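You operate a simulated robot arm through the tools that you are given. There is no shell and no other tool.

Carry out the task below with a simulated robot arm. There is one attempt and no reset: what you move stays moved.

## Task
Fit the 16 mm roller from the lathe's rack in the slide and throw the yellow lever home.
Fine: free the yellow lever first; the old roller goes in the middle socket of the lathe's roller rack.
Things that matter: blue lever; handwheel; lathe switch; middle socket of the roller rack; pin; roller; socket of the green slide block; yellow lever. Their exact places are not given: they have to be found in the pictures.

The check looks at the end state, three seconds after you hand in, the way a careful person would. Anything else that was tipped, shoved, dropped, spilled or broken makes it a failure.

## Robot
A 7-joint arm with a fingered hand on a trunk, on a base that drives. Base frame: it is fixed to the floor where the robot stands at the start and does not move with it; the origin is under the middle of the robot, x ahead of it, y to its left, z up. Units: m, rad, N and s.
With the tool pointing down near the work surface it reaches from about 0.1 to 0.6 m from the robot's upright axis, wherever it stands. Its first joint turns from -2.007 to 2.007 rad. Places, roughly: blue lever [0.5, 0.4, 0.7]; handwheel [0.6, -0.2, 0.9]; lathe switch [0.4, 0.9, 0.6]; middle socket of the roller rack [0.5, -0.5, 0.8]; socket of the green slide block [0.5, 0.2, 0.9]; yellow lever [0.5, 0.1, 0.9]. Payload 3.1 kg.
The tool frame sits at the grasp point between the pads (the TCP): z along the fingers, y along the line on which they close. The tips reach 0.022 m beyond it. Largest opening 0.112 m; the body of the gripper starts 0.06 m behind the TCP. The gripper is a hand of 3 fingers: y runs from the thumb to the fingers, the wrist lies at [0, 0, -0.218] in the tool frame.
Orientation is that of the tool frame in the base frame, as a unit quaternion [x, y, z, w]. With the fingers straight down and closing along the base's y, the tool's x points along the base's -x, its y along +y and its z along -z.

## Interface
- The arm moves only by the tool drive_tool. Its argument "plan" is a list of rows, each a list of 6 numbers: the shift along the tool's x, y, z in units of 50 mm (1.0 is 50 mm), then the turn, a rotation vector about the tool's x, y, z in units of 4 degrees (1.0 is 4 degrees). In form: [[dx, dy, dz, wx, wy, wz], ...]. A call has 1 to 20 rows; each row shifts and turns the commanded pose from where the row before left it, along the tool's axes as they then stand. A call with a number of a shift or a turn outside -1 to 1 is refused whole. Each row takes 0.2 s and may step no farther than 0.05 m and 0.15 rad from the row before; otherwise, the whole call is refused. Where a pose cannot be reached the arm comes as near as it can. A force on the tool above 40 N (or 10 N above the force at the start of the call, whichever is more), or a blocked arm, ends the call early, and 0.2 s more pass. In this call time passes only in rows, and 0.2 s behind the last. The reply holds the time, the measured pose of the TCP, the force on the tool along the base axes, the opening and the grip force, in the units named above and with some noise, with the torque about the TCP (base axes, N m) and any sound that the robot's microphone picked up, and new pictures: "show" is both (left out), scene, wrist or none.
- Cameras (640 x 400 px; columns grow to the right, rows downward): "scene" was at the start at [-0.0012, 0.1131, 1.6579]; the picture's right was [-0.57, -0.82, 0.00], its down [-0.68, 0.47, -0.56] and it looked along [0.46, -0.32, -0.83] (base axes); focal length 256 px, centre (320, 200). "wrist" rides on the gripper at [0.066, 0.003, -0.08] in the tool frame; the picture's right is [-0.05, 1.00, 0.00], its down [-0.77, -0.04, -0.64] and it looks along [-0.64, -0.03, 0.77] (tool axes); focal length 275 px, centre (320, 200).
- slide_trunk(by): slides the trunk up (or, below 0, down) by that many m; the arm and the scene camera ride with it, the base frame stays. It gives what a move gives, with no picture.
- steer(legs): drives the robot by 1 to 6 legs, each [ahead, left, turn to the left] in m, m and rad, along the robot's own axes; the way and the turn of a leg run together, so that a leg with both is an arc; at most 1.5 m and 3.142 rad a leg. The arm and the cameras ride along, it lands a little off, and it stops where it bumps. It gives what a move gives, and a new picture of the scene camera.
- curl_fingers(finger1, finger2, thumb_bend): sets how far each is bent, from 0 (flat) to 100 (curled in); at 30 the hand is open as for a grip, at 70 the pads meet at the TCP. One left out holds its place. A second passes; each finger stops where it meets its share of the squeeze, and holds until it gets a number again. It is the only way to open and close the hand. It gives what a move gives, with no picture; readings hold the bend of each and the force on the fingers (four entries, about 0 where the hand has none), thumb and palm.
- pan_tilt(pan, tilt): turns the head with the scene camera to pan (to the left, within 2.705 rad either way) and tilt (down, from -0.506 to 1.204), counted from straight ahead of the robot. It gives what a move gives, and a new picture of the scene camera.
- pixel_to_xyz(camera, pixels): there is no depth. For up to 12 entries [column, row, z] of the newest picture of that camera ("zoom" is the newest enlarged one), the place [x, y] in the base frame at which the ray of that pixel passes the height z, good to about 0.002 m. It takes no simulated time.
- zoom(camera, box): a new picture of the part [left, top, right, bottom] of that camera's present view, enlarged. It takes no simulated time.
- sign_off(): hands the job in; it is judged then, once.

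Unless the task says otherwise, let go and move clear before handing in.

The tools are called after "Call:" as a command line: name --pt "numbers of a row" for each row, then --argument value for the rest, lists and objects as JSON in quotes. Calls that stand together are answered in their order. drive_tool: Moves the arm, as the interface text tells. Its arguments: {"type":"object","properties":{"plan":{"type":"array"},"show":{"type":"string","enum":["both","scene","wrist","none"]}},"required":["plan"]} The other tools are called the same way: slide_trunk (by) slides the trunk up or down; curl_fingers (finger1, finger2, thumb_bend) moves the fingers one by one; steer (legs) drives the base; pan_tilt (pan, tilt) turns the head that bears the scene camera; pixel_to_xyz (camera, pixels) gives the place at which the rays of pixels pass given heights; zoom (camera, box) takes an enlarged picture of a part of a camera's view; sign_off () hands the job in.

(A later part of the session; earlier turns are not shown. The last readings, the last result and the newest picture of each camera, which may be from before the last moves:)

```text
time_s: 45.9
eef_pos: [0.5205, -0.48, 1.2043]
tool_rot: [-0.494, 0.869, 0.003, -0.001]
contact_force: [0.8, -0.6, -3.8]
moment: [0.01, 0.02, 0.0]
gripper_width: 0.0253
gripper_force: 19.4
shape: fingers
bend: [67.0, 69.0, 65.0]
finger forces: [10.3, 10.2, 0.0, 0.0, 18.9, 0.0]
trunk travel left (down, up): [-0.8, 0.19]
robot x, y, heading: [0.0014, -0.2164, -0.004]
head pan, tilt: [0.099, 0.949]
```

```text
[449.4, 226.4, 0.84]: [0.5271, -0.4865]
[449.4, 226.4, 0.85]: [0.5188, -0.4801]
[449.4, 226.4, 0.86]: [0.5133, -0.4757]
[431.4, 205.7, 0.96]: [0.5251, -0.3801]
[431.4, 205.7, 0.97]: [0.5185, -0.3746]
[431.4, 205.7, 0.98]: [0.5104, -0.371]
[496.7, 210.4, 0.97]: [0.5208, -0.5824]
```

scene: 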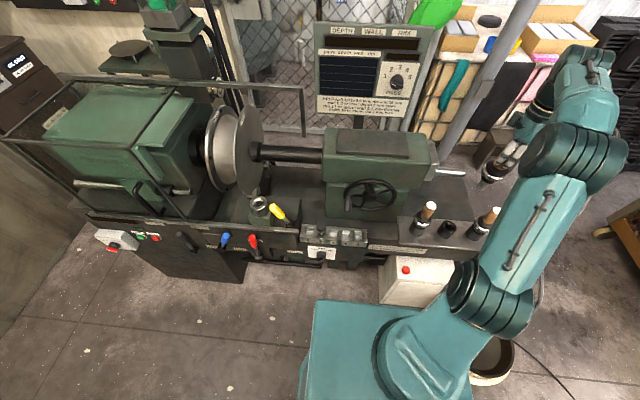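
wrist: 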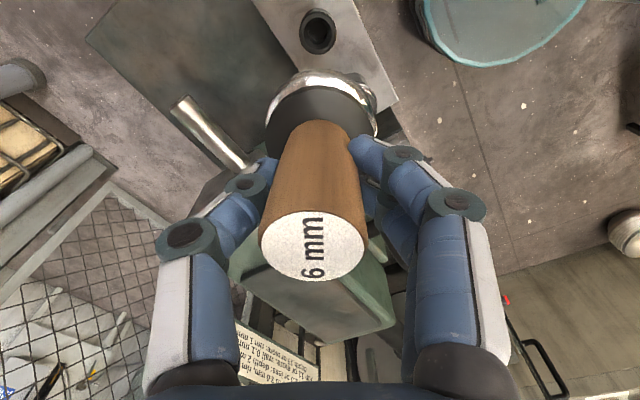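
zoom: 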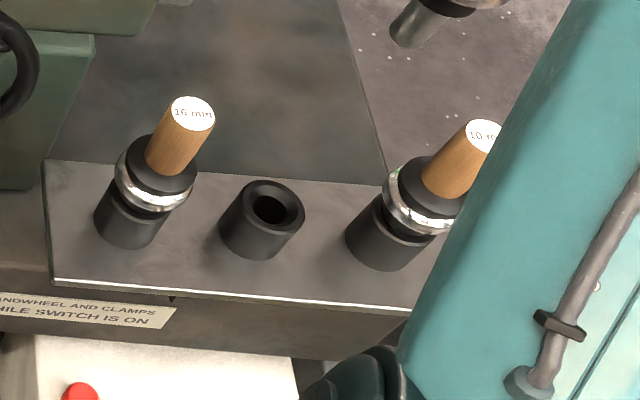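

The empty socket is right under the hand (about (0.520, −0.480), rim z 0.85). I'll come down most of the way, then check alignment.

Call:
drive_tool --pt "0 0 0.6 0 0 0" --pt "0 0 0.7 0 0 0" --pt "0 0 0.7 0 0 0" --pt "0 0 0.7 0 0 0" --pt "0 0 0.7 0 0 0" --pt "0 0 0.2 0 0 0" --show "both"

Call:
zoom --camera "wrist" --box '[240, 0, 400, 100]'

Call:
zoom --camera "scene" --box '[390, 160, 530, 260]'

```text
time_s: 47.3
eef_pos: [0.5164, -0.4786, 1.0248]
tool_rot: [-0.494, 0.869, 0.0, -0.001]
contact_force: [0.5, 0.5, -4.4]
moment: [0.0, 0.01, 0.0]
gripper_width: 0.0256
gripper_force: 19.4
shape: fingers
bend: [67.0, 69.0, 65.0]
finger forces: [10.4, 10.0, 0.0, 0.0, 18.8, 0.0]
trunk travel left (down, up): [-0.8, 0.19]
robot x, y, heading: [-0.0016, -0.2212, -0.006]
head pan, tilt: [0.099, 0.949]
```

scene: 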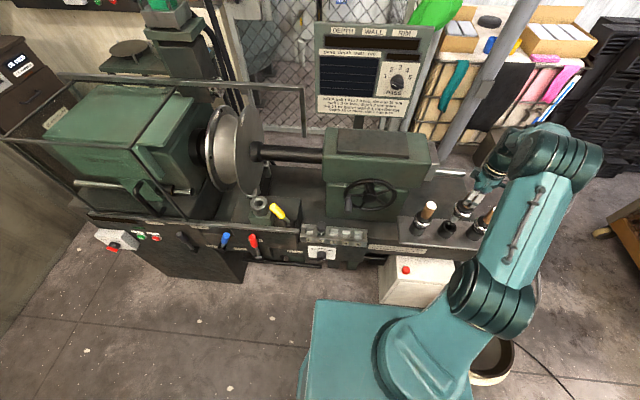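
wrist: 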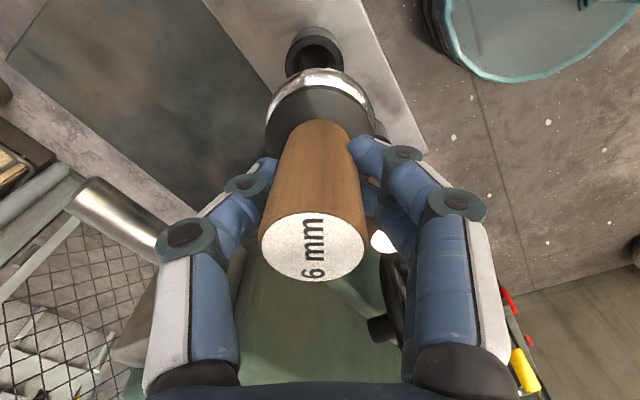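

```text
4.00 times, centred on (320, 50) of wrist
```

zoom: 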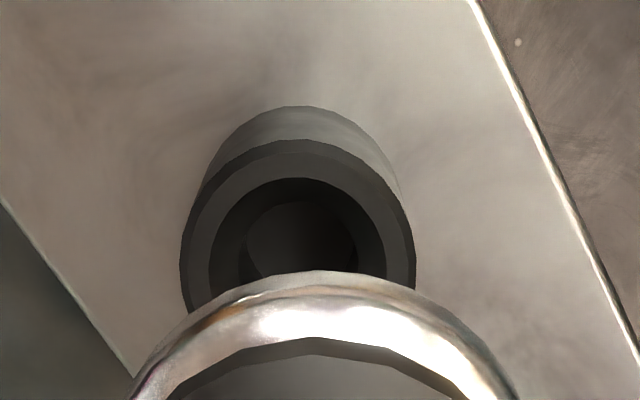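

```text
4.00 times, centred on (460, 210) of scene
```

zoom: 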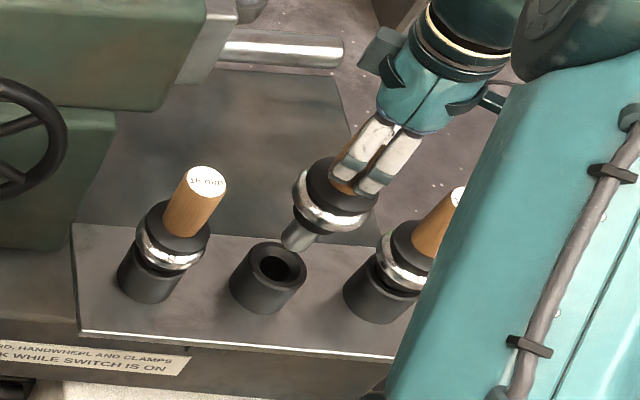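

The socket is about 5 mm toward the thumb side in the wrist view (centre at about col 314.5), and the roller hangs about 1.5° off the tool axis. I'll correct both, then lower a bit more and check.

Call:
drive_tool --pt "0 -0.1 0 0.35 0 0" --pt "0 0 0.3 0 0 0" --pt "0 0 0.3 0 0 0" --show "both"

Call:
zoom --camera "wrist" --box '[240, 20, 400, 120]'

Call:
zoom --camera "scene" --box '[420, 190, 500, 240]'

```text
time_s: 48.1
eef_pos: [0.5217, -0.481, 0.9938]
tool_rot: [-0.494, 0.869, -0.011, 0.006]
contact_force: [-0.4, -0.4, -3.2]
moment: [-0.03, -0.02, 0.01]
gripper_width: 0.0252
gripper_force: 19.5
shape: fingers
bend: [67.0, 69.0, 65.0]
finger forces: [10.4, 10.0, 0.0, 0.0, 18.7, 0.0]
trunk travel left (down, up): [-0.8, 0.19]
robot x, y, heading: [-0.0013, -0.2223, -0.003]
head pan, tilt: [0.099, 0.949]
```

scene: 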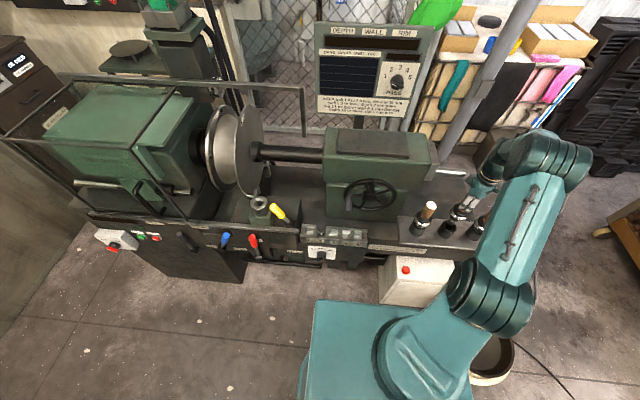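
wrist: 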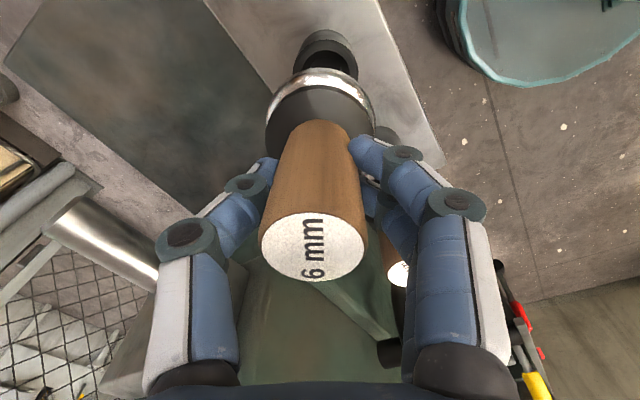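

```text
4.00 times, centred on (320, 70) of wrist
```

zoom: 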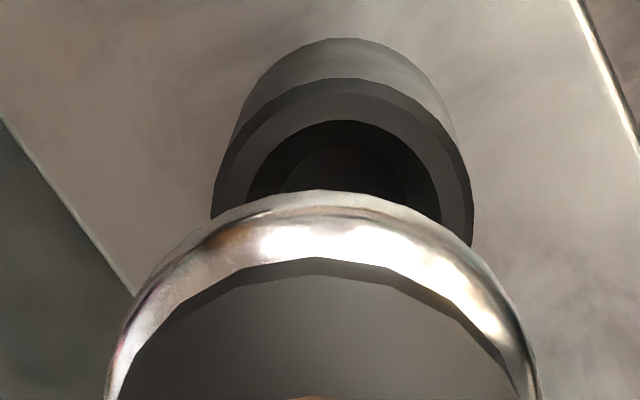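

```text
8.00 times, centred on (460, 215) of scene
```

zoom: 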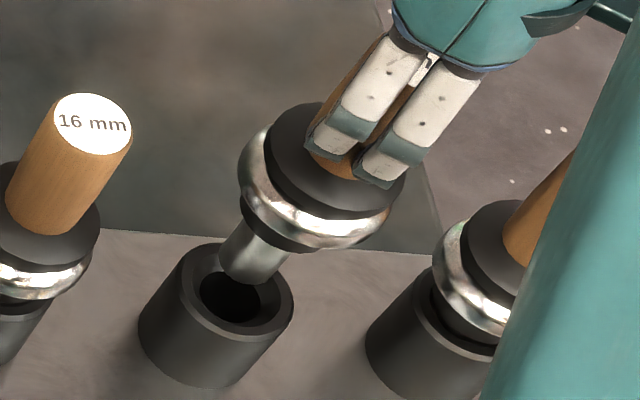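

In the scene zoom the stem end points straight at the socket opening. I'll lower it in small steps and watch the force.

Call:
drive_tool --pt "0 0.003 0.12 0 0 0" --pt "0 0.003 0.12 0 0 0" --pt "0 0.003 0.12 0 0 0" --pt "0 0.003 0.12 0 0 0" --pt "0 0.003 0.12 0 0 0" --show "both"

Call:
zoom --camera "scene" --box '[420, 190, 500, 240]'

```text
time_s: 49.3
eef_pos: [0.5228, -0.482, 0.9643]
tool_rot: [-0.494, 0.87, -0.01, 0.006]
contact_force: [-0.6, 0.5, -4.6]
moment: [0.01, 0.06, 0.0]
gripper_width: 0.0253
gripper_force: 19.6
shape: fingers
bend: [67.0, 69.0, 65.0]
finger forces: [10.9, 10.0, 0.1, 0.0, 18.8, 0.1]
trunk travel left (down, up): [-0.8, 0.19]
robot x, y, heading: [-0.0017, -0.223, -0.003]
head pan, tilt: [0.099, 0.949]
```

scene: 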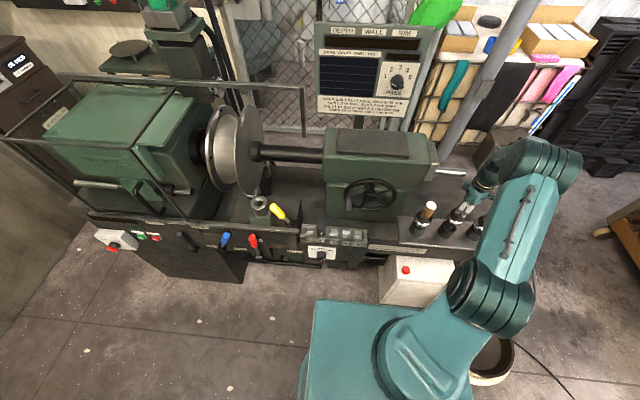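
wrist: 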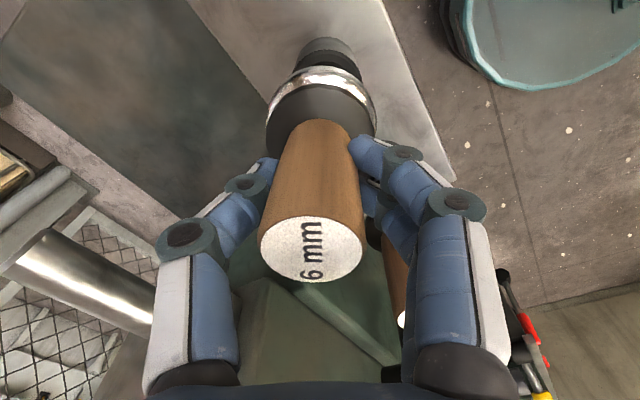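

```text
8.00 times, centred on (460, 215) of scene
```

zoom: 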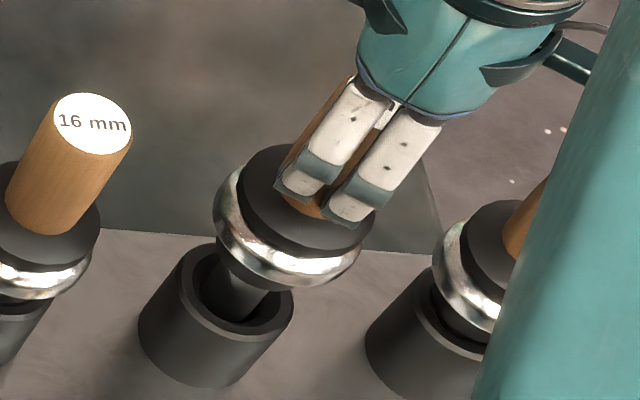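

The stem is inside the socket with no extra force. I'll continue down until it seats.

Call:
drive_tool --pt "0 0.002 0.1 0 0 0" --pt "0 0.002 0.1 0 0 0" --pt "0 0.002 0.1 0 0 0" --pt "0 0.002 0.06 0 0 0" --show "both"

Call:
zoom --camera "scene" --box '[420, 190, 500, 240]'

```text
time_s: 50.3
eef_pos: [0.5223, -0.4807, 0.9465]
tool_rot: [-0.494, 0.87, -0.009, 0.006]
contact_force: [-0.8, 0.6, -4.7]
moment: [-0.01, 0.11, 0.04]
gripper_width: 0.0254
gripper_force: 19.9
shape: fingers
bend: [67.0, 69.0, 65.0]
finger forces: [11.1, 10.0, 0.0, 0.0, 18.9, 0.0]
trunk travel left (down, up): [-0.8, 0.19]
robot x, y, heading: [-0.0015, -0.2218, -0.002]
head pan, tilt: [0.099, 0.949]
```

scene: 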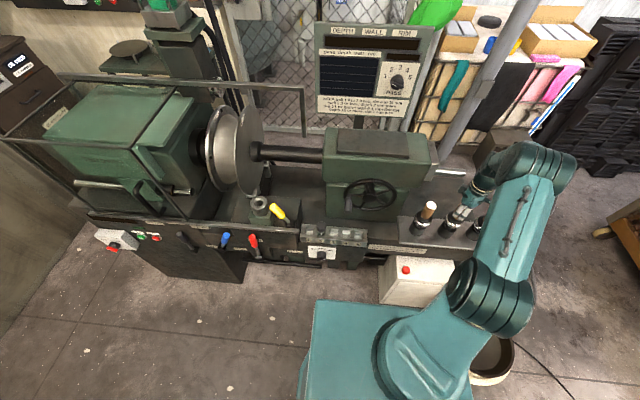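
wrist: 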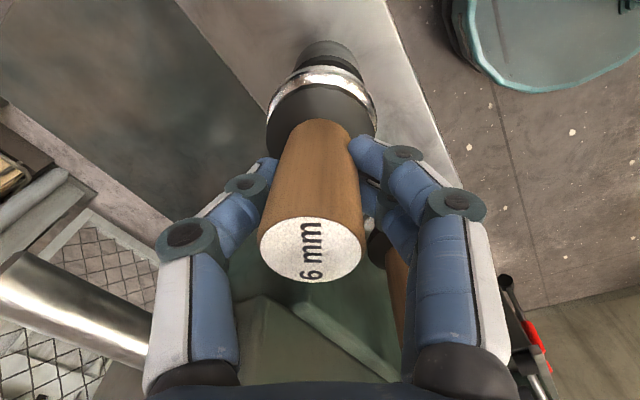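

```text
8.00 times, centred on (460, 215) of scene
```

zoom: 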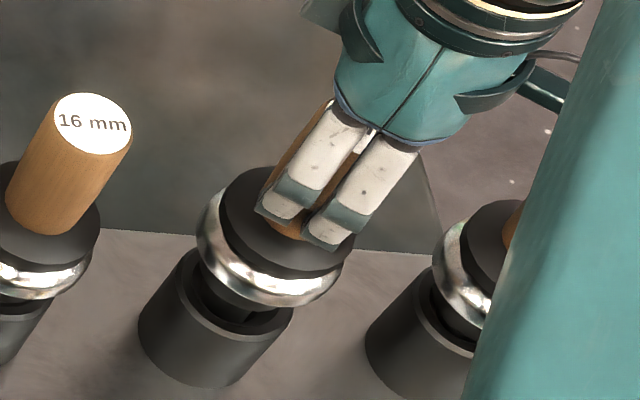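

Call:
drive_tool --pt "0 0 0.04 0 0 0" --pt "0 0 0.04 0 0 0" --pt "0 0 0.03 0 0 0" --show "none"

Call:
zoom --camera "scene" --box '[420, 190, 500, 240]'

```text
time_s: 51.1
eef_pos: [0.5228, -0.4806, 0.9417]
tool_rot: [-0.494, 0.87, -0.01, 0.005]
contact_force: [-1.0, -0.3, -4.0]
moment: [0.01, 0.13, 0.01]
gripper_width: 0.0252
gripper_force: 19.9
shape: fingers
bend: [67.0, 69.0, 65.0]
finger forces: [11.1, 10.1, 0.1, 0.0, 18.9, 0.0]
trunk travel left (down, up): [-0.8, 0.19]
robot x, y, heading: [-0.0028, -0.219, -0.002]
head pan, tilt: [0.099, 0.949]
```

```text
8.00 times, centred on (460, 215) of scene
```

zoom: 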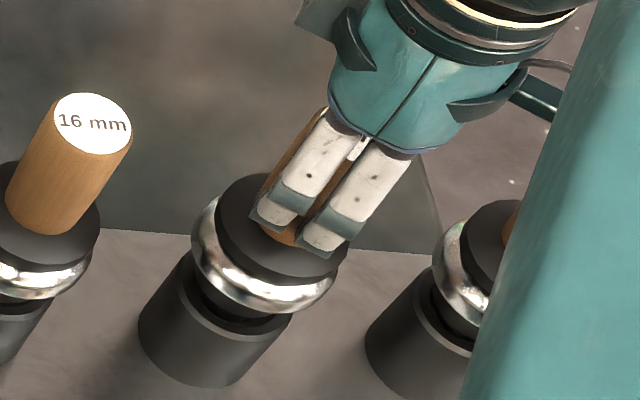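

Call:
drive_tool --pt "0 0 0.03 0 0 0" --pt "0 0 0.03 0 0 0" --pt "0 0 0.03 0 0 0" --show "none"

Call:
zoom --camera "scene" --box '[400, 185, 496, 245]'

```text
time_s: 51.9
eef_pos: [0.5218, -0.48, 0.9397]
tool_rot: [-0.495, 0.869, -0.012, 0.007]
contact_force: [-1.1, 0.3, 9.2]
moment: [-0.02, 0.02, 0.02]
gripper_width: 0.0248
gripper_force: 22.4
shape: fingers
bend: [68.0, 70.0, 65.0]
finger forces: [12.1, 11.6, 0.0, 0.1, 20.5, 0.0]
trunk travel left (down, up): [-0.8, 0.19]
robot x, y, heading: [-0.0021, -0.2184, -0.006]
head pan, tilt: [0.099, 0.949]
```

```text
6.67 times, centred on (448, 215) of scene
```

zoom: 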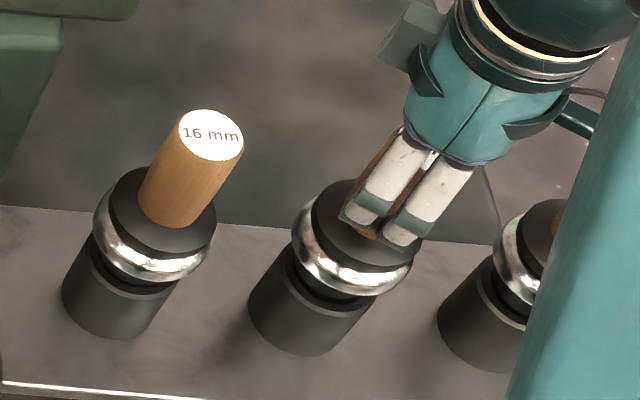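

The roller is seated: force rose to +9 N and it sits level with its neighbours. I'll release and go straight up.

Call:
drive_tool --pt "0 0 -0.02 0 0 0" --show "none"

Call:
curl_fingers --finger1 54 --finger2 54 --thumb_bend 54

Call:
curl_fingers --finger1 46 --finger2 46 --thumb_bend 46

Call:
drive_tool --pt "0 0.003 -0.3 0 0 0" --pt "0 0.005 -0.5 0 0 0" --pt "0 0 -0.7 0 0 0" --pt "0 0 -0.7 0 0 0" --pt "0 0 -0.7 -0.35 0 0" --show "both"

```text
time_s: 52.3
eef_pos: [0.5222, -0.4802, 0.939]
tool_rot: [-0.494, 0.87, -0.011, 0.006]
contact_force: [-0.6, 0.5, 8.3]
moment: [0.02, 0.0, -0.03]
gripper_width: 0.0253
gripper_force: 22.4
shape: fingers
bend: [68.0, 70.0, 65.0]
finger forces: [12.0, 11.4, 0.0, 0.1, 20.6, 0.0]
trunk travel left (down, up): [-0.8, 0.19]
robot x, y, heading: [-0.0011, -0.2175, -0.001]
head pan, tilt: [0.099, 0.949]
```

```text
time_s: 53.3
eef_pos: [0.5215, -0.4806, 0.9375]
tool_rot: [-0.494, 0.869, -0.01, 0.005]
contact_force: [-0.2, 0.1, -0.2]
moment: [0.01, -0.01, 0.05]
gripper_width: 0.0432
gripper_force: 0.0
shape: fingers
bend: [54.0, 54.0, 54.0]
finger forces: [0.1, 0.0, 0.1, 0.0, 0.0, 0.0]
trunk travel left (down, up): [-0.8, 0.19]
robot x, y, heading: [0.0007, -0.2194, -0.004]
head pan, tilt: [0.099, 0.949]
```

```text
time_s: 54.3
eef_pos: [0.5221, -0.4815, 0.9373]
tool_rot: [-0.494, 0.869, -0.01, 0.006]
contact_force: [0.7, 0.7, 0.3]
moment: [0.03, -0.02, 0.0]
gripper_width: 0.0657
gripper_force: 0.0
shape: fingers
bend: [46.0, 46.0, 46.0]
finger forces: [0.0, 0.0, 0.1, 0.0, 0.0, 0.0]
trunk travel left (down, up): [-0.8, 0.19]
robot x, y, heading: [-0.0009, -0.219, -0.003]
head pan, tilt: [0.099, 0.949]
```

```text
time_s: 55.5
eef_pos: [0.5191, -0.4795, 1.0832]
tool_rot: [-0.495, 0.869, 0.001, -0.001]
contact_force: [0.0, -0.9, -0.5]
moment: [0.01, -0.01, 0.01]
gripper_width: 0.0661
gripper_force: 0.1
shape: fingers
bend: [46.0, 46.0, 46.0]
finger forces: [0.1, 0.1, 0.0, 0.0, 0.0, 0.0]
trunk travel left (down, up): [-0.8, 0.19]
robot x, y, heading: [-0.0023, -0.2214, -0.002]
head pan, tilt: [0.099, 0.949]
```

scene: 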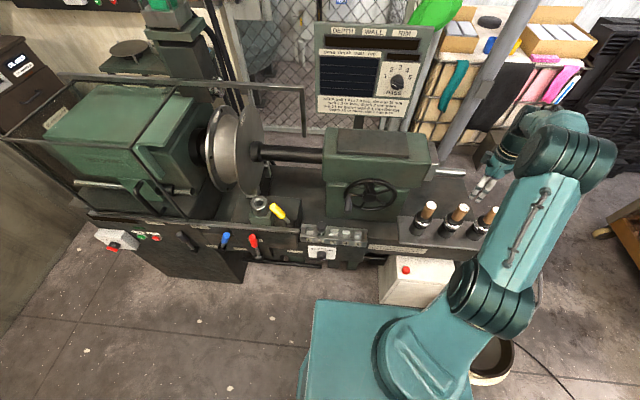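
wrist: 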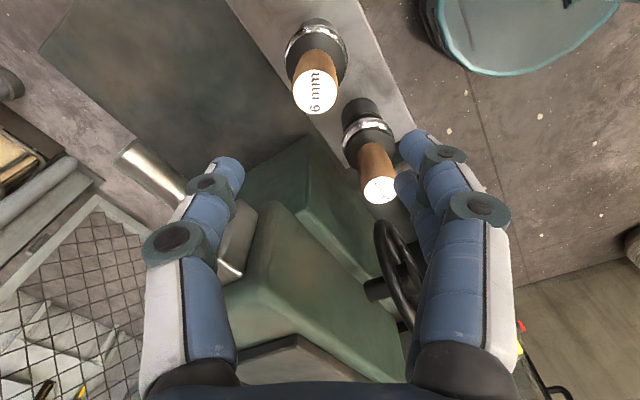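

The 6 mm roller stands in the middle socket. Next I'll locate the top of the 16 mm roller (at about (380,190) in the wrist view).

Call:
pixel_to_xyz --camera "wrist" --pixels '[[380, 190, 0.965], [380, 190, 0.97], [316.5, 92, 0.965], [316.5, 92, 0.97]]'

Call:
zoom --camera "scene" --box '[400, 185, 512, 255]'

Call:
zoom --camera "wrist" --box '[260, 0, 420, 220]'

```text
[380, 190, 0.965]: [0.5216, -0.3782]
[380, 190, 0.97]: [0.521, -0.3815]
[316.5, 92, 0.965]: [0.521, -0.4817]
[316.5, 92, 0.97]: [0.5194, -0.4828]
```

```text
5.71 times, centred on (456, 220) of scene
```

zoom: 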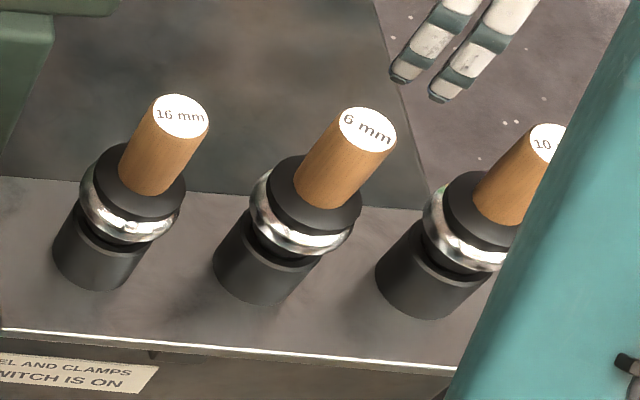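

```text
1.82 times, centred on (340, 110) of wrist
```

zoom: 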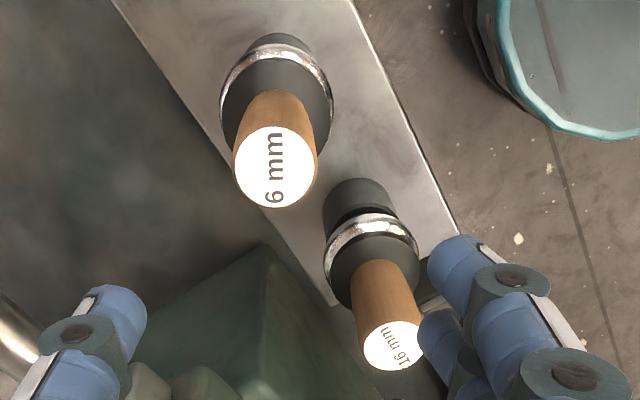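

Call:
zoom --camera "scene" --box '[310, 120, 470, 250]'

Call:
drive_tool --pt "0 0 -0.6 0 0 0" --pt "-0.589 0.334 0 0 0 0" --pt "-0.589 0.334 0 0 0 0" --pt "-0.589 0.334 0 0 0 0" --show "both"

```text
3.08 times, centred on (390, 185) of scene
```

zoom: 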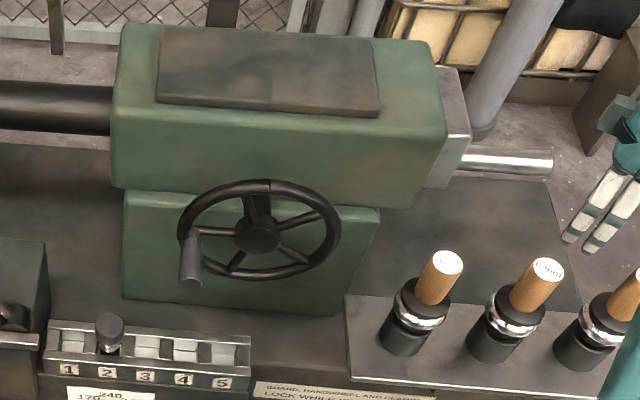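

```text
time_s: 56.5
eef_pos: [0.5226, -0.374, 1.1128]
tool_rot: [-0.494, 0.87, 0.0, -0.001]
contact_force: [0.3, -1.2, -0.6]
moment: [-0.03, 0.03, 0.02]
gripper_width: 0.0662
gripper_force: 0.0
shape: fingers
bend: [46.0, 46.0, 46.0]
finger forces: [0.0, 0.1, 0.0, 0.0, 0.0, 0.1]
trunk travel left (down, up): [-0.8, 0.19]
robot x, y, heading: [0.0007, -0.22, -0.001]
head pan, tilt: [0.099, 0.949]
```

scene: 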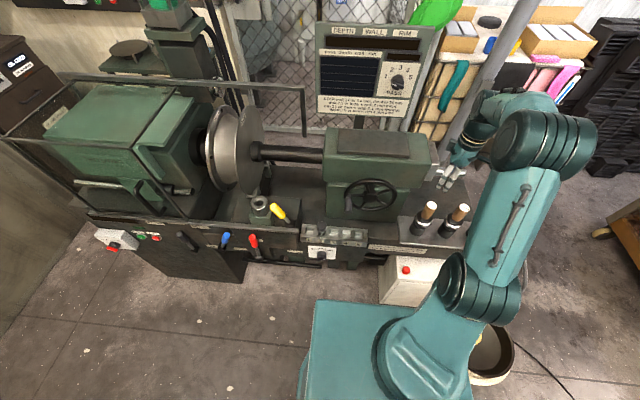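
wrist: 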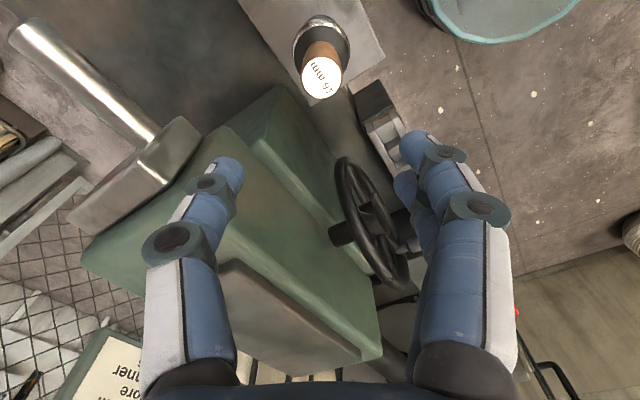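

Call:
pixel_to_xyz --camera "scene" --pixels '[[395, 222.3, 0.8], [395, 222.3, 0.85], [424.2, 187.6, 0.9], [424.2, 187.6, 0.95], [424.2, 187.6, 1.0], [430, 163.9, 1.0], [430, 163.9, 1.05], [430, 163.9, 1.1], [438.9, 165.5, 1.0], [438.9, 165.5, 1.05]]'

Call:
pixel_to_xyz --camera "wrist" --pixels '[[321, 79, 0.965], [321, 79, 0.97], [219, 128, 0.95], [219, 128, 1.0], [180, 117, 0.95], [180, 117, 1.0], [275, 86, 0.85], [275, 86, 0.9]]'

Call:
zoom --camera "wrist" --box '[260, 20, 388, 100]'

```text
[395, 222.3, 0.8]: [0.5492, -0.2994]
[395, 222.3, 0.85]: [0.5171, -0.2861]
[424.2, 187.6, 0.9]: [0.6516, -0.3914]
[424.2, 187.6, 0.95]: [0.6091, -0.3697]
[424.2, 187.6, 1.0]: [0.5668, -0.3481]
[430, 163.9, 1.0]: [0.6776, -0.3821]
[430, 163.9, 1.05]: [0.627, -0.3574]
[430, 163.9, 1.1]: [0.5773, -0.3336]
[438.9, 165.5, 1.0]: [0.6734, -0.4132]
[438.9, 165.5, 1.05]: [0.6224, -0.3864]
```

```text
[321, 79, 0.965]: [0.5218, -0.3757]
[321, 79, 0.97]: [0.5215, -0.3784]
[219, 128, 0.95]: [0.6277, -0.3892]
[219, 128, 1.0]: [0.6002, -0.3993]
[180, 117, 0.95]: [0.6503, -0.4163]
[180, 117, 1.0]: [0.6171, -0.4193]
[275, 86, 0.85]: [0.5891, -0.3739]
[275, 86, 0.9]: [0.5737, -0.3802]
```

```text
5.00 times, centred on (324, 60) of wrist
```

zoom: 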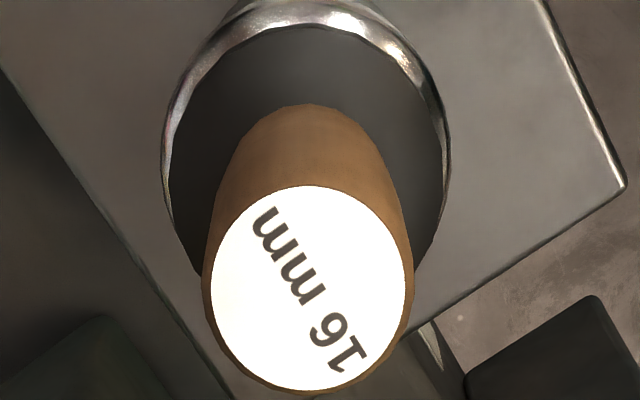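

The 16 mm roller's axis is at about (0.522, −0.377) and the tailstock stays clear (x ≥ 0.61 at that height). I'll come down to just above the handle and recheck centring.

Call:
drive_tool --pt "0.06 -0.02 0.55 0 0 0" --pt "0 0 0.55 0 0 0" --pt "0 0 0.55 0 0 0" --pt "0 0 0.5 0 0 0" --show "both"

Call:
zoom --camera "scene" --box '[390, 150, 500, 240]'

```text
time_s: 57.5
eef_pos: [0.5223, -0.3805, 1.0051]
tool_rot: [-0.494, 0.87, 0.0, 0.0]
contact_force: [0.3, -0.4, -0.4]
moment: [-0.01, 0.01, 0.0]
gripper_width: 0.0658
gripper_force: 0.0
shape: fingers
bend: [46.0, 46.0, 46.0]
finger forces: [0.1, 0.0, 0.0, 0.0, 0.0, 0.1]
trunk travel left (down, up): [-0.8, 0.19]
robot x, y, heading: [0.0013, -0.2187, 0.001]
head pan, tilt: [0.099, 0.949]
```

scene: 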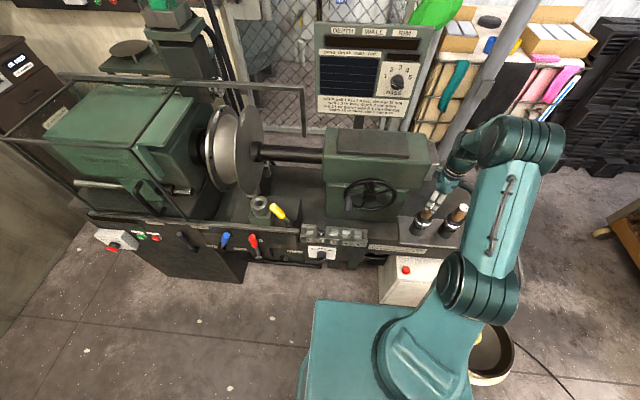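
wrist: 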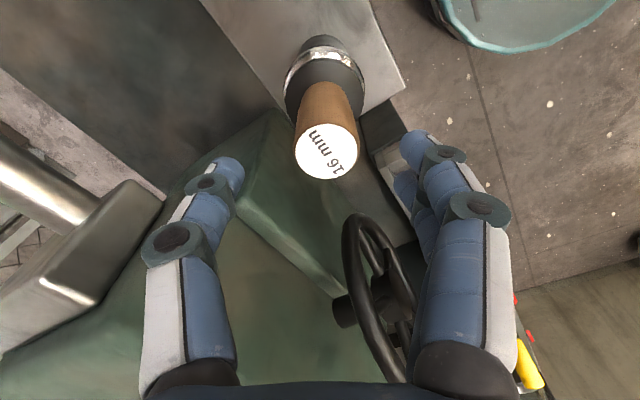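

```text
4.44 times, centred on (445, 195) of scene
```

zoom: 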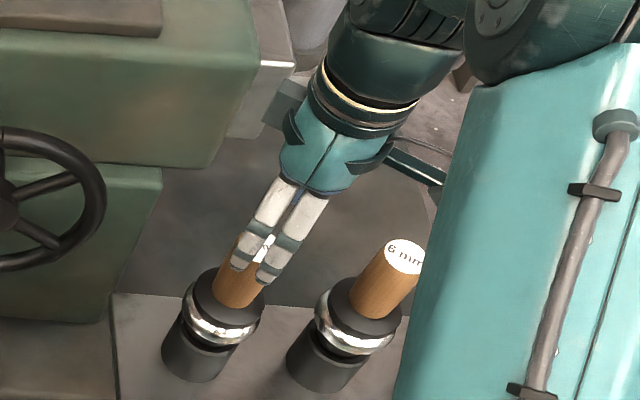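

Call:
drive_tool --pt "-0.05 0.06 0.3 0 0 0" --pt "0 0 0.5 0 0 0" --pt "0 0 0.45 0 0 0" --show "both"

```text
time_s: 58.3
eef_pos: [0.5204, -0.3763, 0.9429]
tool_rot: [-0.494, 0.869, 0.0, -0.001]
contact_force: [0.0, -0.3, -0.6]
moment: [-0.03, -0.01, -0.01]
gripper_width: 0.0659
gripper_force: 0.1
shape: fingers
bend: [46.0, 46.0, 46.0]
finger forces: [0.0, 0.0, 0.0, 0.0, 0.0, 0.1]
trunk travel left (down, up): [-0.8, 0.19]
robot x, y, heading: [-0.0016, -0.2193, -0.002]
head pan, tilt: [0.099, 0.949]
```

scene: 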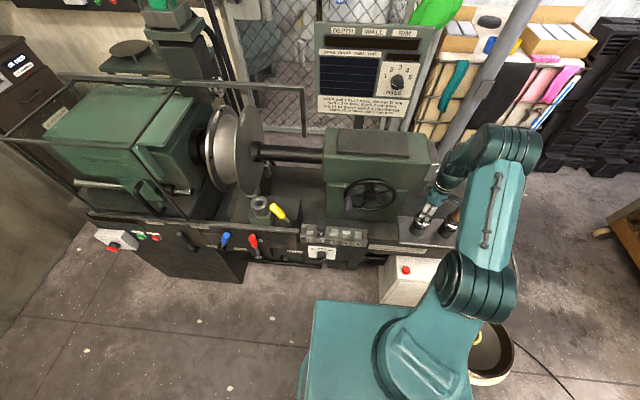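
wrist: 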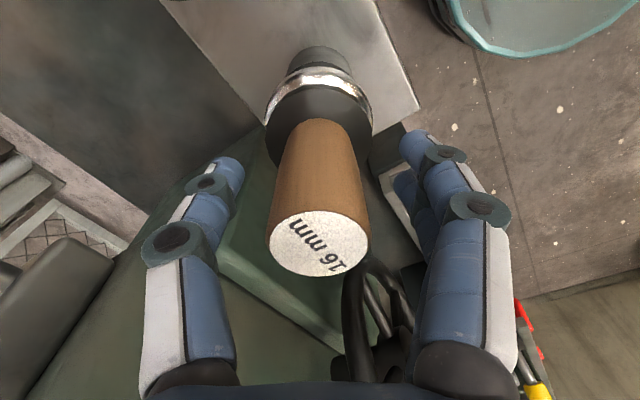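

The handle is centred at (318,243). I'll close in stages for an even grip.

Call:
curl_fingers --finger1 57 --finger2 57 --thumb_bend 57

Call:
curl_fingers --finger1 66 --finger2 66 --thumb_bend 66

Call:
curl_fingers --finger1 78 --finger2 78 --thumb_bend 78

Call:
drive_tool --pt "0 0 -0.1 0 0 0" --pt "0 0 -0.2 0 0 0" --pt "0 0 -0.2 0 0 0" --show "both"

```text
time_s: 59.3
eef_pos: [0.5186, -0.376, 0.9434]
tool_rot: [-0.494, 0.87, 0.001, 0.0]
contact_force: [0.3, 0.4, 0.2]
moment: [0.03, 0.01, 0.0]
gripper_width: 0.0387
gripper_force: 0.1
shape: fingers
bend: [56.0, 56.0, 56.0]
finger forces: [0.0, 0.0, 0.0, 0.1, 0.0, 0.1]
trunk travel left (down, up): [-0.8, 0.19]
robot x, y, heading: [-0.0021, -0.2163, -0.008]
head pan, tilt: [0.099, 0.949]
```

```text
time_s: 60.3
eef_pos: [0.5195, -0.376, 0.9433]
tool_rot: [-0.494, 0.869, 0.001, -0.001]
contact_force: [0.1, -0.2, 0.8]
moment: [0.0, 0.02, 0.02]
gripper_width: 0.0275
gripper_force: 6.8
shape: fingers
bend: [61.0, 61.0, 62.0]
finger forces: [3.3, 3.0, 0.0, 0.0, 6.5, 0.1]
trunk travel left (down, up): [-0.8, 0.19]
robot x, y, heading: [0.0004, -0.2204, 0.001]
head pan, tilt: [0.099, 0.949]
```

```text
time_s: 61.3
eef_pos: [0.5203, -0.3764, 0.9421]
tool_rot: [-0.494, 0.87, 0.001, 0.0]
contact_force: [-0.2, -0.3, -0.3]
moment: [-0.03, 0.02, 0.01]
gripper_width: 0.0255
gripper_force: 20.4
shape: fingers
bend: [66.0, 66.0, 64.0]
finger forces: [10.5, 10.2, 0.0, 0.0, 20.0, 0.0]
trunk travel left (down, up): [-0.8, 0.19]
robot x, y, heading: [0.0001, -0.2213, -0.003]
head pan, tilt: [0.099, 0.949]
```

```text
time_s: 62.1
eef_pos: [0.5196, -0.3766, 0.9677]
tool_rot: [-0.494, 0.87, 0.001, -0.001]
contact_force: [-1.0, 0.2, -4.0]
moment: [0.02, 0.01, 0.0]
gripper_width: 0.0255
gripper_force: 20.3
shape: fingers
bend: [66.0, 66.0, 64.0]
finger forces: [10.6, 10.3, 0.1, 0.1, 19.9, 0.0]
trunk travel left (down, up): [-0.8, 0.19]
robot x, y, heading: [-0.0036, -0.2203, 0.002]
head pan, tilt: [0.099, 0.949]
```

scene: 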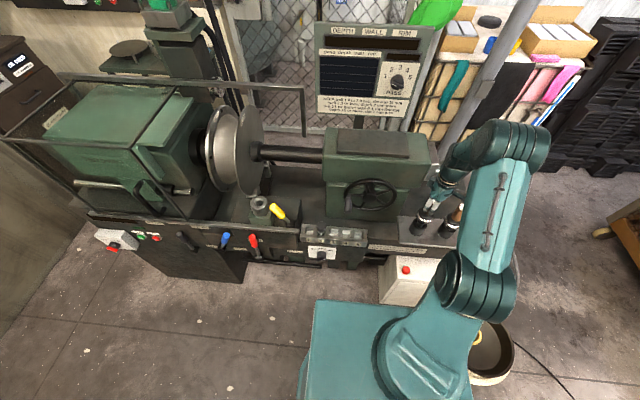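
wrist: 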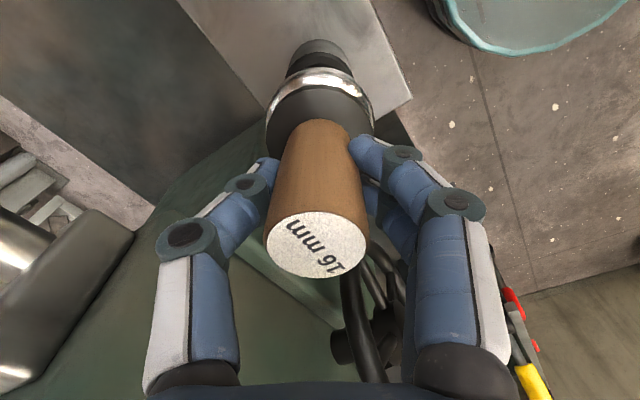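

The 16 mm roller lifts freely (about 4 N). I'll raise it clear and pull back toward the robot.

Call:
drive_tool --pt "0 0 -0.4 0 0 0" --pt "0 0 -0.6 0 0 0" --pt "0 0 -0.7 0 0 0" --pt "0 0 -0.8 0 0 0" --pt "0 0 -0.8 0 0 0" --pt "0 0 -0.8 0 0 0" --pt "0 0 -0.6 0 0 0" --pt "0.4 0.67 0 0 0 0" --pt "0.4 0.67 0 0 0 0" --pt "0.4 0.67 0 0 0 0" --show "both"

```text
time_s: 64.3
eef_pos: [0.4012, -0.3773, 1.2044]
tool_rot: [-0.494, 0.869, 0.0, 0.0]
contact_force: [-0.2, 0.2, -4.7]
moment: [0.02, -0.04, 0.01]
gripper_width: 0.0256
gripper_force: 20.1
shape: fingers
bend: [66.0, 67.0, 65.0]
finger forces: [10.7, 10.3, 0.0, 0.0, 19.8, 0.0]
trunk travel left (down, up): [-0.8, 0.19]
robot x, y, heading: [-0.0007, -0.2198, -0.003]
head pan, tilt: [0.099, 0.949]
```

scene: 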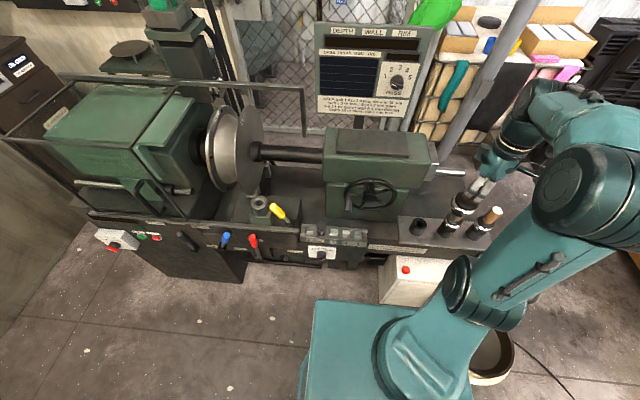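
wrist: 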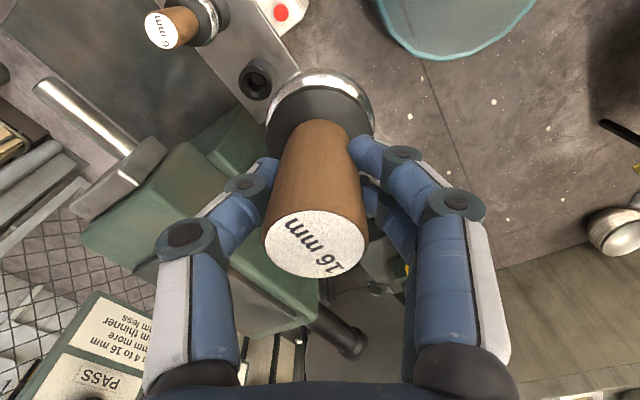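

Call:
drive_tool --pt "-0.688 0.408 0 0 0 0" --pt "-0.688 0.408 0 0 0 0" --pt "-0.688 0.408 0 0 0 0" --pt "-0.688 0.408 0 0 0 0" --pt "-0.688 0.408 0 0 0 0" --pt "-0.688 0.408 0 0 0 0" --pt "-0.688 0.408 0 0 0 0" --pt "-0.688 0.408 0 0 0 0" --pt "-0.688 0.408 0 0 0 0" --show "none"

Call:
drive_tool --pt "0 0 0 0 0 -1" --pt "0 0 0 0 0 -1" --pt "0 0 0 0 0 -1" --pt "0 0 0 0 0 -1" --pt "0 0 0 0 0 -1" --pt "0 0 0 0 0 -1" --pt "0 0 0 0 0 -1" --pt "0 0 0 0 0 -0.6" --show "none"

Call:
steer --legs '[[0, 0.22, 0]]'

```text
time_s: 66.3
eef_pos: [0.4042, -0.0143, 1.202]
tool_rot: [-0.493, 0.87, 0.0, 0.0]
contact_force: [0.8, 0.0, -5.1]
moment: [-0.01, 0.0, 0.03]
gripper_width: 0.0253
gripper_force: 20.8
shape: fingers
bend: [67.0, 68.0, 65.0]
finger forces: [10.6, 10.5, 0.1, 0.1, 19.7, 0.1]
trunk travel left (down, up): [-0.8, 0.19]
robot x, y, heading: [0.003, -0.2198, -0.002]
head pan, tilt: [0.099, 0.949]
```

```text
time_s: 68.1
eef_pos: [0.4036, -0.0157, 1.2041]
tool_rot: [-0.705, 0.709, 0.001, -0.001]
contact_force: [0.0, -0.9, -2.7]
moment: [0.01, 0.03, -0.03]
gripper_width: 0.0255
gripper_force: 20.4
shape: fingers
bend: [67.0, 68.0, 65.0]
finger forces: [10.5, 10.6, 0.1, 0.0, 19.7, 0.0]
trunk travel left (down, up): [-0.8, 0.19]
robot x, y, heading: [0.0013, -0.2208, -0.005]
head pan, tilt: [0.099, 0.949]
```

```text
time_s: 69.8
eef_pos: [0.4059, 0.204, 1.2037]
tool_rot: [-0.704, 0.71, 0.001, -0.001]
contact_force: [-0.2, 0.5, -3.0]
moment: [0.02, -0.01, 0.0]
gripper_width: 0.0253
gripper_force: 20.3
shape: fingers
bend: [67.0, 68.0, 65.0]
finger forces: [10.5, 10.6, 0.0, 0.1, 19.8, 0.0]
trunk travel left (down, up): [-0.8, 0.19]
robot x, y, heading: [-0.0005, 0.0005, -0.004]
head pan, tilt: [0.099, 0.949]
```

scene: 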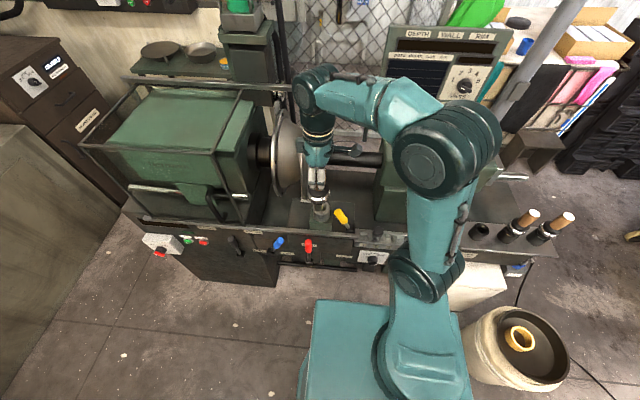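

The base is back and the roller is still held firmly. I'll move the hand over the slide socket.

Call:
drive_tool --pt "0 -0.65 0 0 0 0" --pt "0 -0.65 0 0 0 0" --pt "0.02 -0.6 0 0 0 0" --pt "0 0 0.6 0 0 0" --pt "0 0 0.6 0 0 0" --show "both"

Call:
zoom --camera "wrist" --box '[240, 0, 400, 100]'

Call:
zoom --camera "scene" --box '[280, 170, 360, 230]'

```text
time_s: 71.0
eef_pos: [0.4995, 0.2001, 1.1427]
tool_rot: [-0.704, 0.71, 0.001, -0.002]
contact_force: [0.5, -0.3, -5.3]
moment: [0.04, -0.04, -0.05]
gripper_width: 0.0254
gripper_force: 20.1
shape: fingers
bend: [67.0, 68.0, 65.0]
finger forces: [10.5, 10.6, 0.1, 0.0, 19.6, 0.0]
trunk travel left (down, up): [-0.8, 0.19]
robot x, y, heading: [0.0007, -0.0004, 0.0]
head pan, tilt: [0.099, 0.949]
```

scene: 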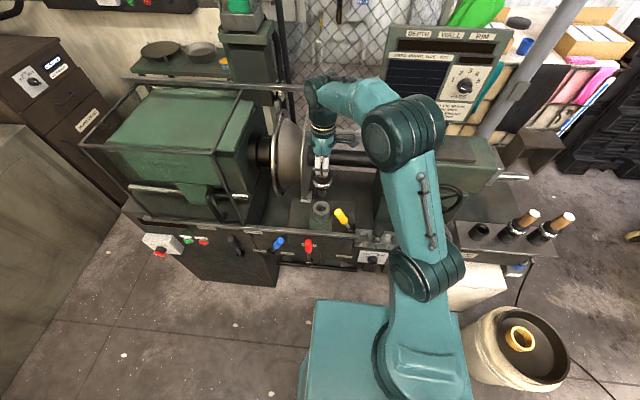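
wrist: 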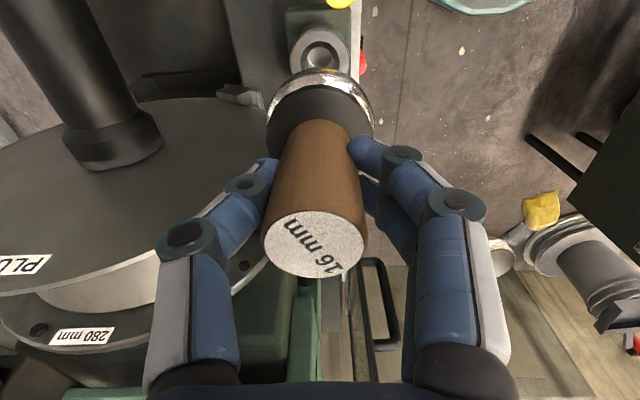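

```text
4.00 times, centred on (320, 50) of wrist
```

zoom: 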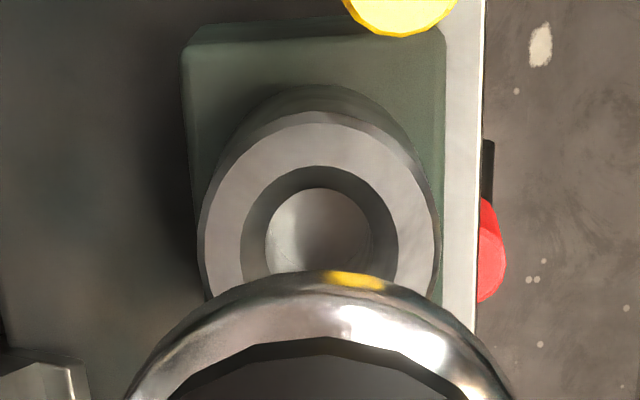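

```text
6.67 times, centred on (320, 200) of scene
```

zoom: 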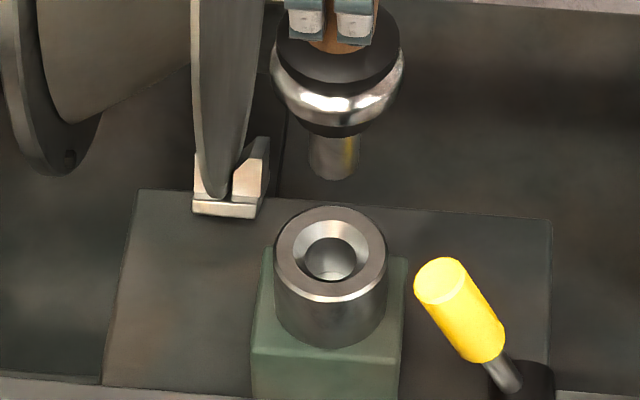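

Call:
pixel_to_xyz --camera "scene" --pixels '[[322.1, 194.75, 1.01], [322.1, 194.75, 1.02], [322.1, 194.75, 1.03], [321.65, 208.25, 0.93], [321.65, 208.25, 0.935]]'

Call:
pixel_to_xyz --camera "wrist" --pixels '[[319.6, 60, 0.93], [319.6, 55, 0.93]]'

```text
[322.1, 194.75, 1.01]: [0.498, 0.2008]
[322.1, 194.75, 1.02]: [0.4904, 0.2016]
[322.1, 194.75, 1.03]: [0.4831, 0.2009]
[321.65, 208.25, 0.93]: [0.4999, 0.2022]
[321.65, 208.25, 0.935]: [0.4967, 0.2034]
```

```text
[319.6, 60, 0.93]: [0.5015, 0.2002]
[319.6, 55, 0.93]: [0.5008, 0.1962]
```

Socket centre comes out at about (0.5005, 0.202) and the stem lines up with it. I'll take out the 1.4° hang, lower to just above the rim, and recheck.

Call:
drive_tool --pt "-0.03 0 0 0.35 0 0" --pt "0 0.008 0.35 0 0 0" --pt "0 0.008 0.35 0 0 0" --pt "0 0.008 0.35 0 0 0" --pt "0 0.006 0.25 0 0 0" --show "both"

Call:
zoom --camera "wrist" --box '[240, 10, 400, 110]'

Call:
zoom --camera "scene" --box '[280, 170, 360, 230]'

```text
time_s: 72.2
eef_pos: [0.5006, 0.2024, 1.0789]
tool_rot: [-0.704, 0.71, -0.008, 0.007]
contact_force: [0.1, -1.7, -4.3]
moment: [0.0, 0.02, 0.01]
gripper_width: 0.0255
gripper_force: 20.8
shape: fingers
bend: [67.0, 68.0, 65.0]
finger forces: [10.7, 10.6, 0.0, 0.1, 19.5, 0.1]
trunk travel left (down, up): [-0.8, 0.19]
robot x, y, heading: [-0.0025, 0.0015, 0.003]
head pan, tilt: [0.099, 0.949]
```

scene: 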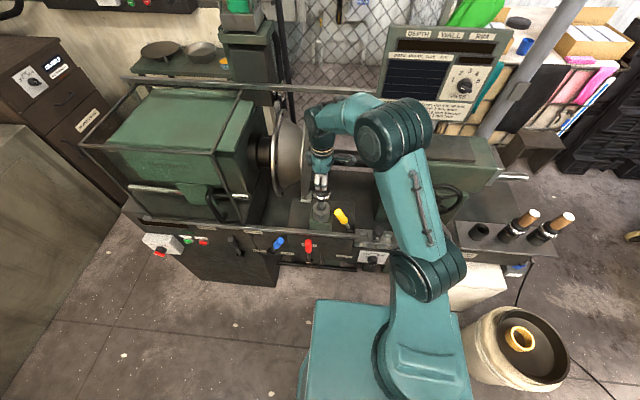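
wrist: 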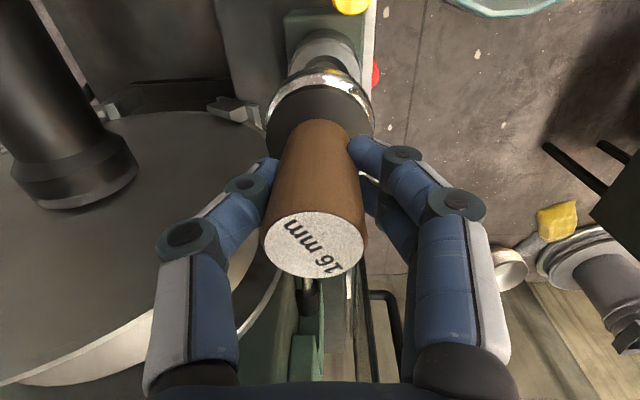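

```text
4.00 times, centred on (320, 60) of wrist
```

zoom: 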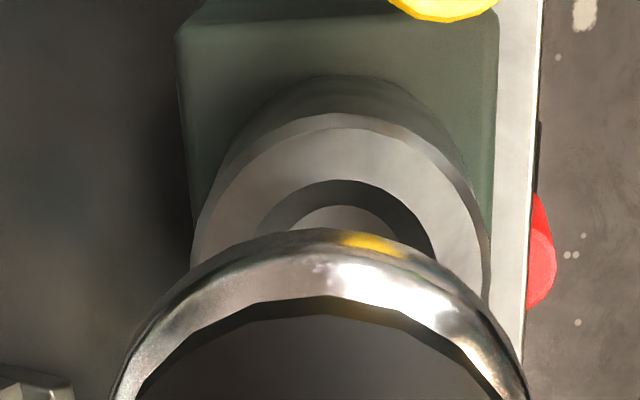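

```text
6.67 times, centred on (320, 200) of scene
```

zoom: 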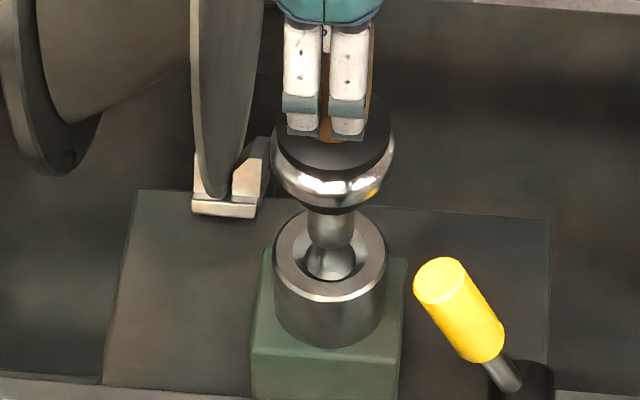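

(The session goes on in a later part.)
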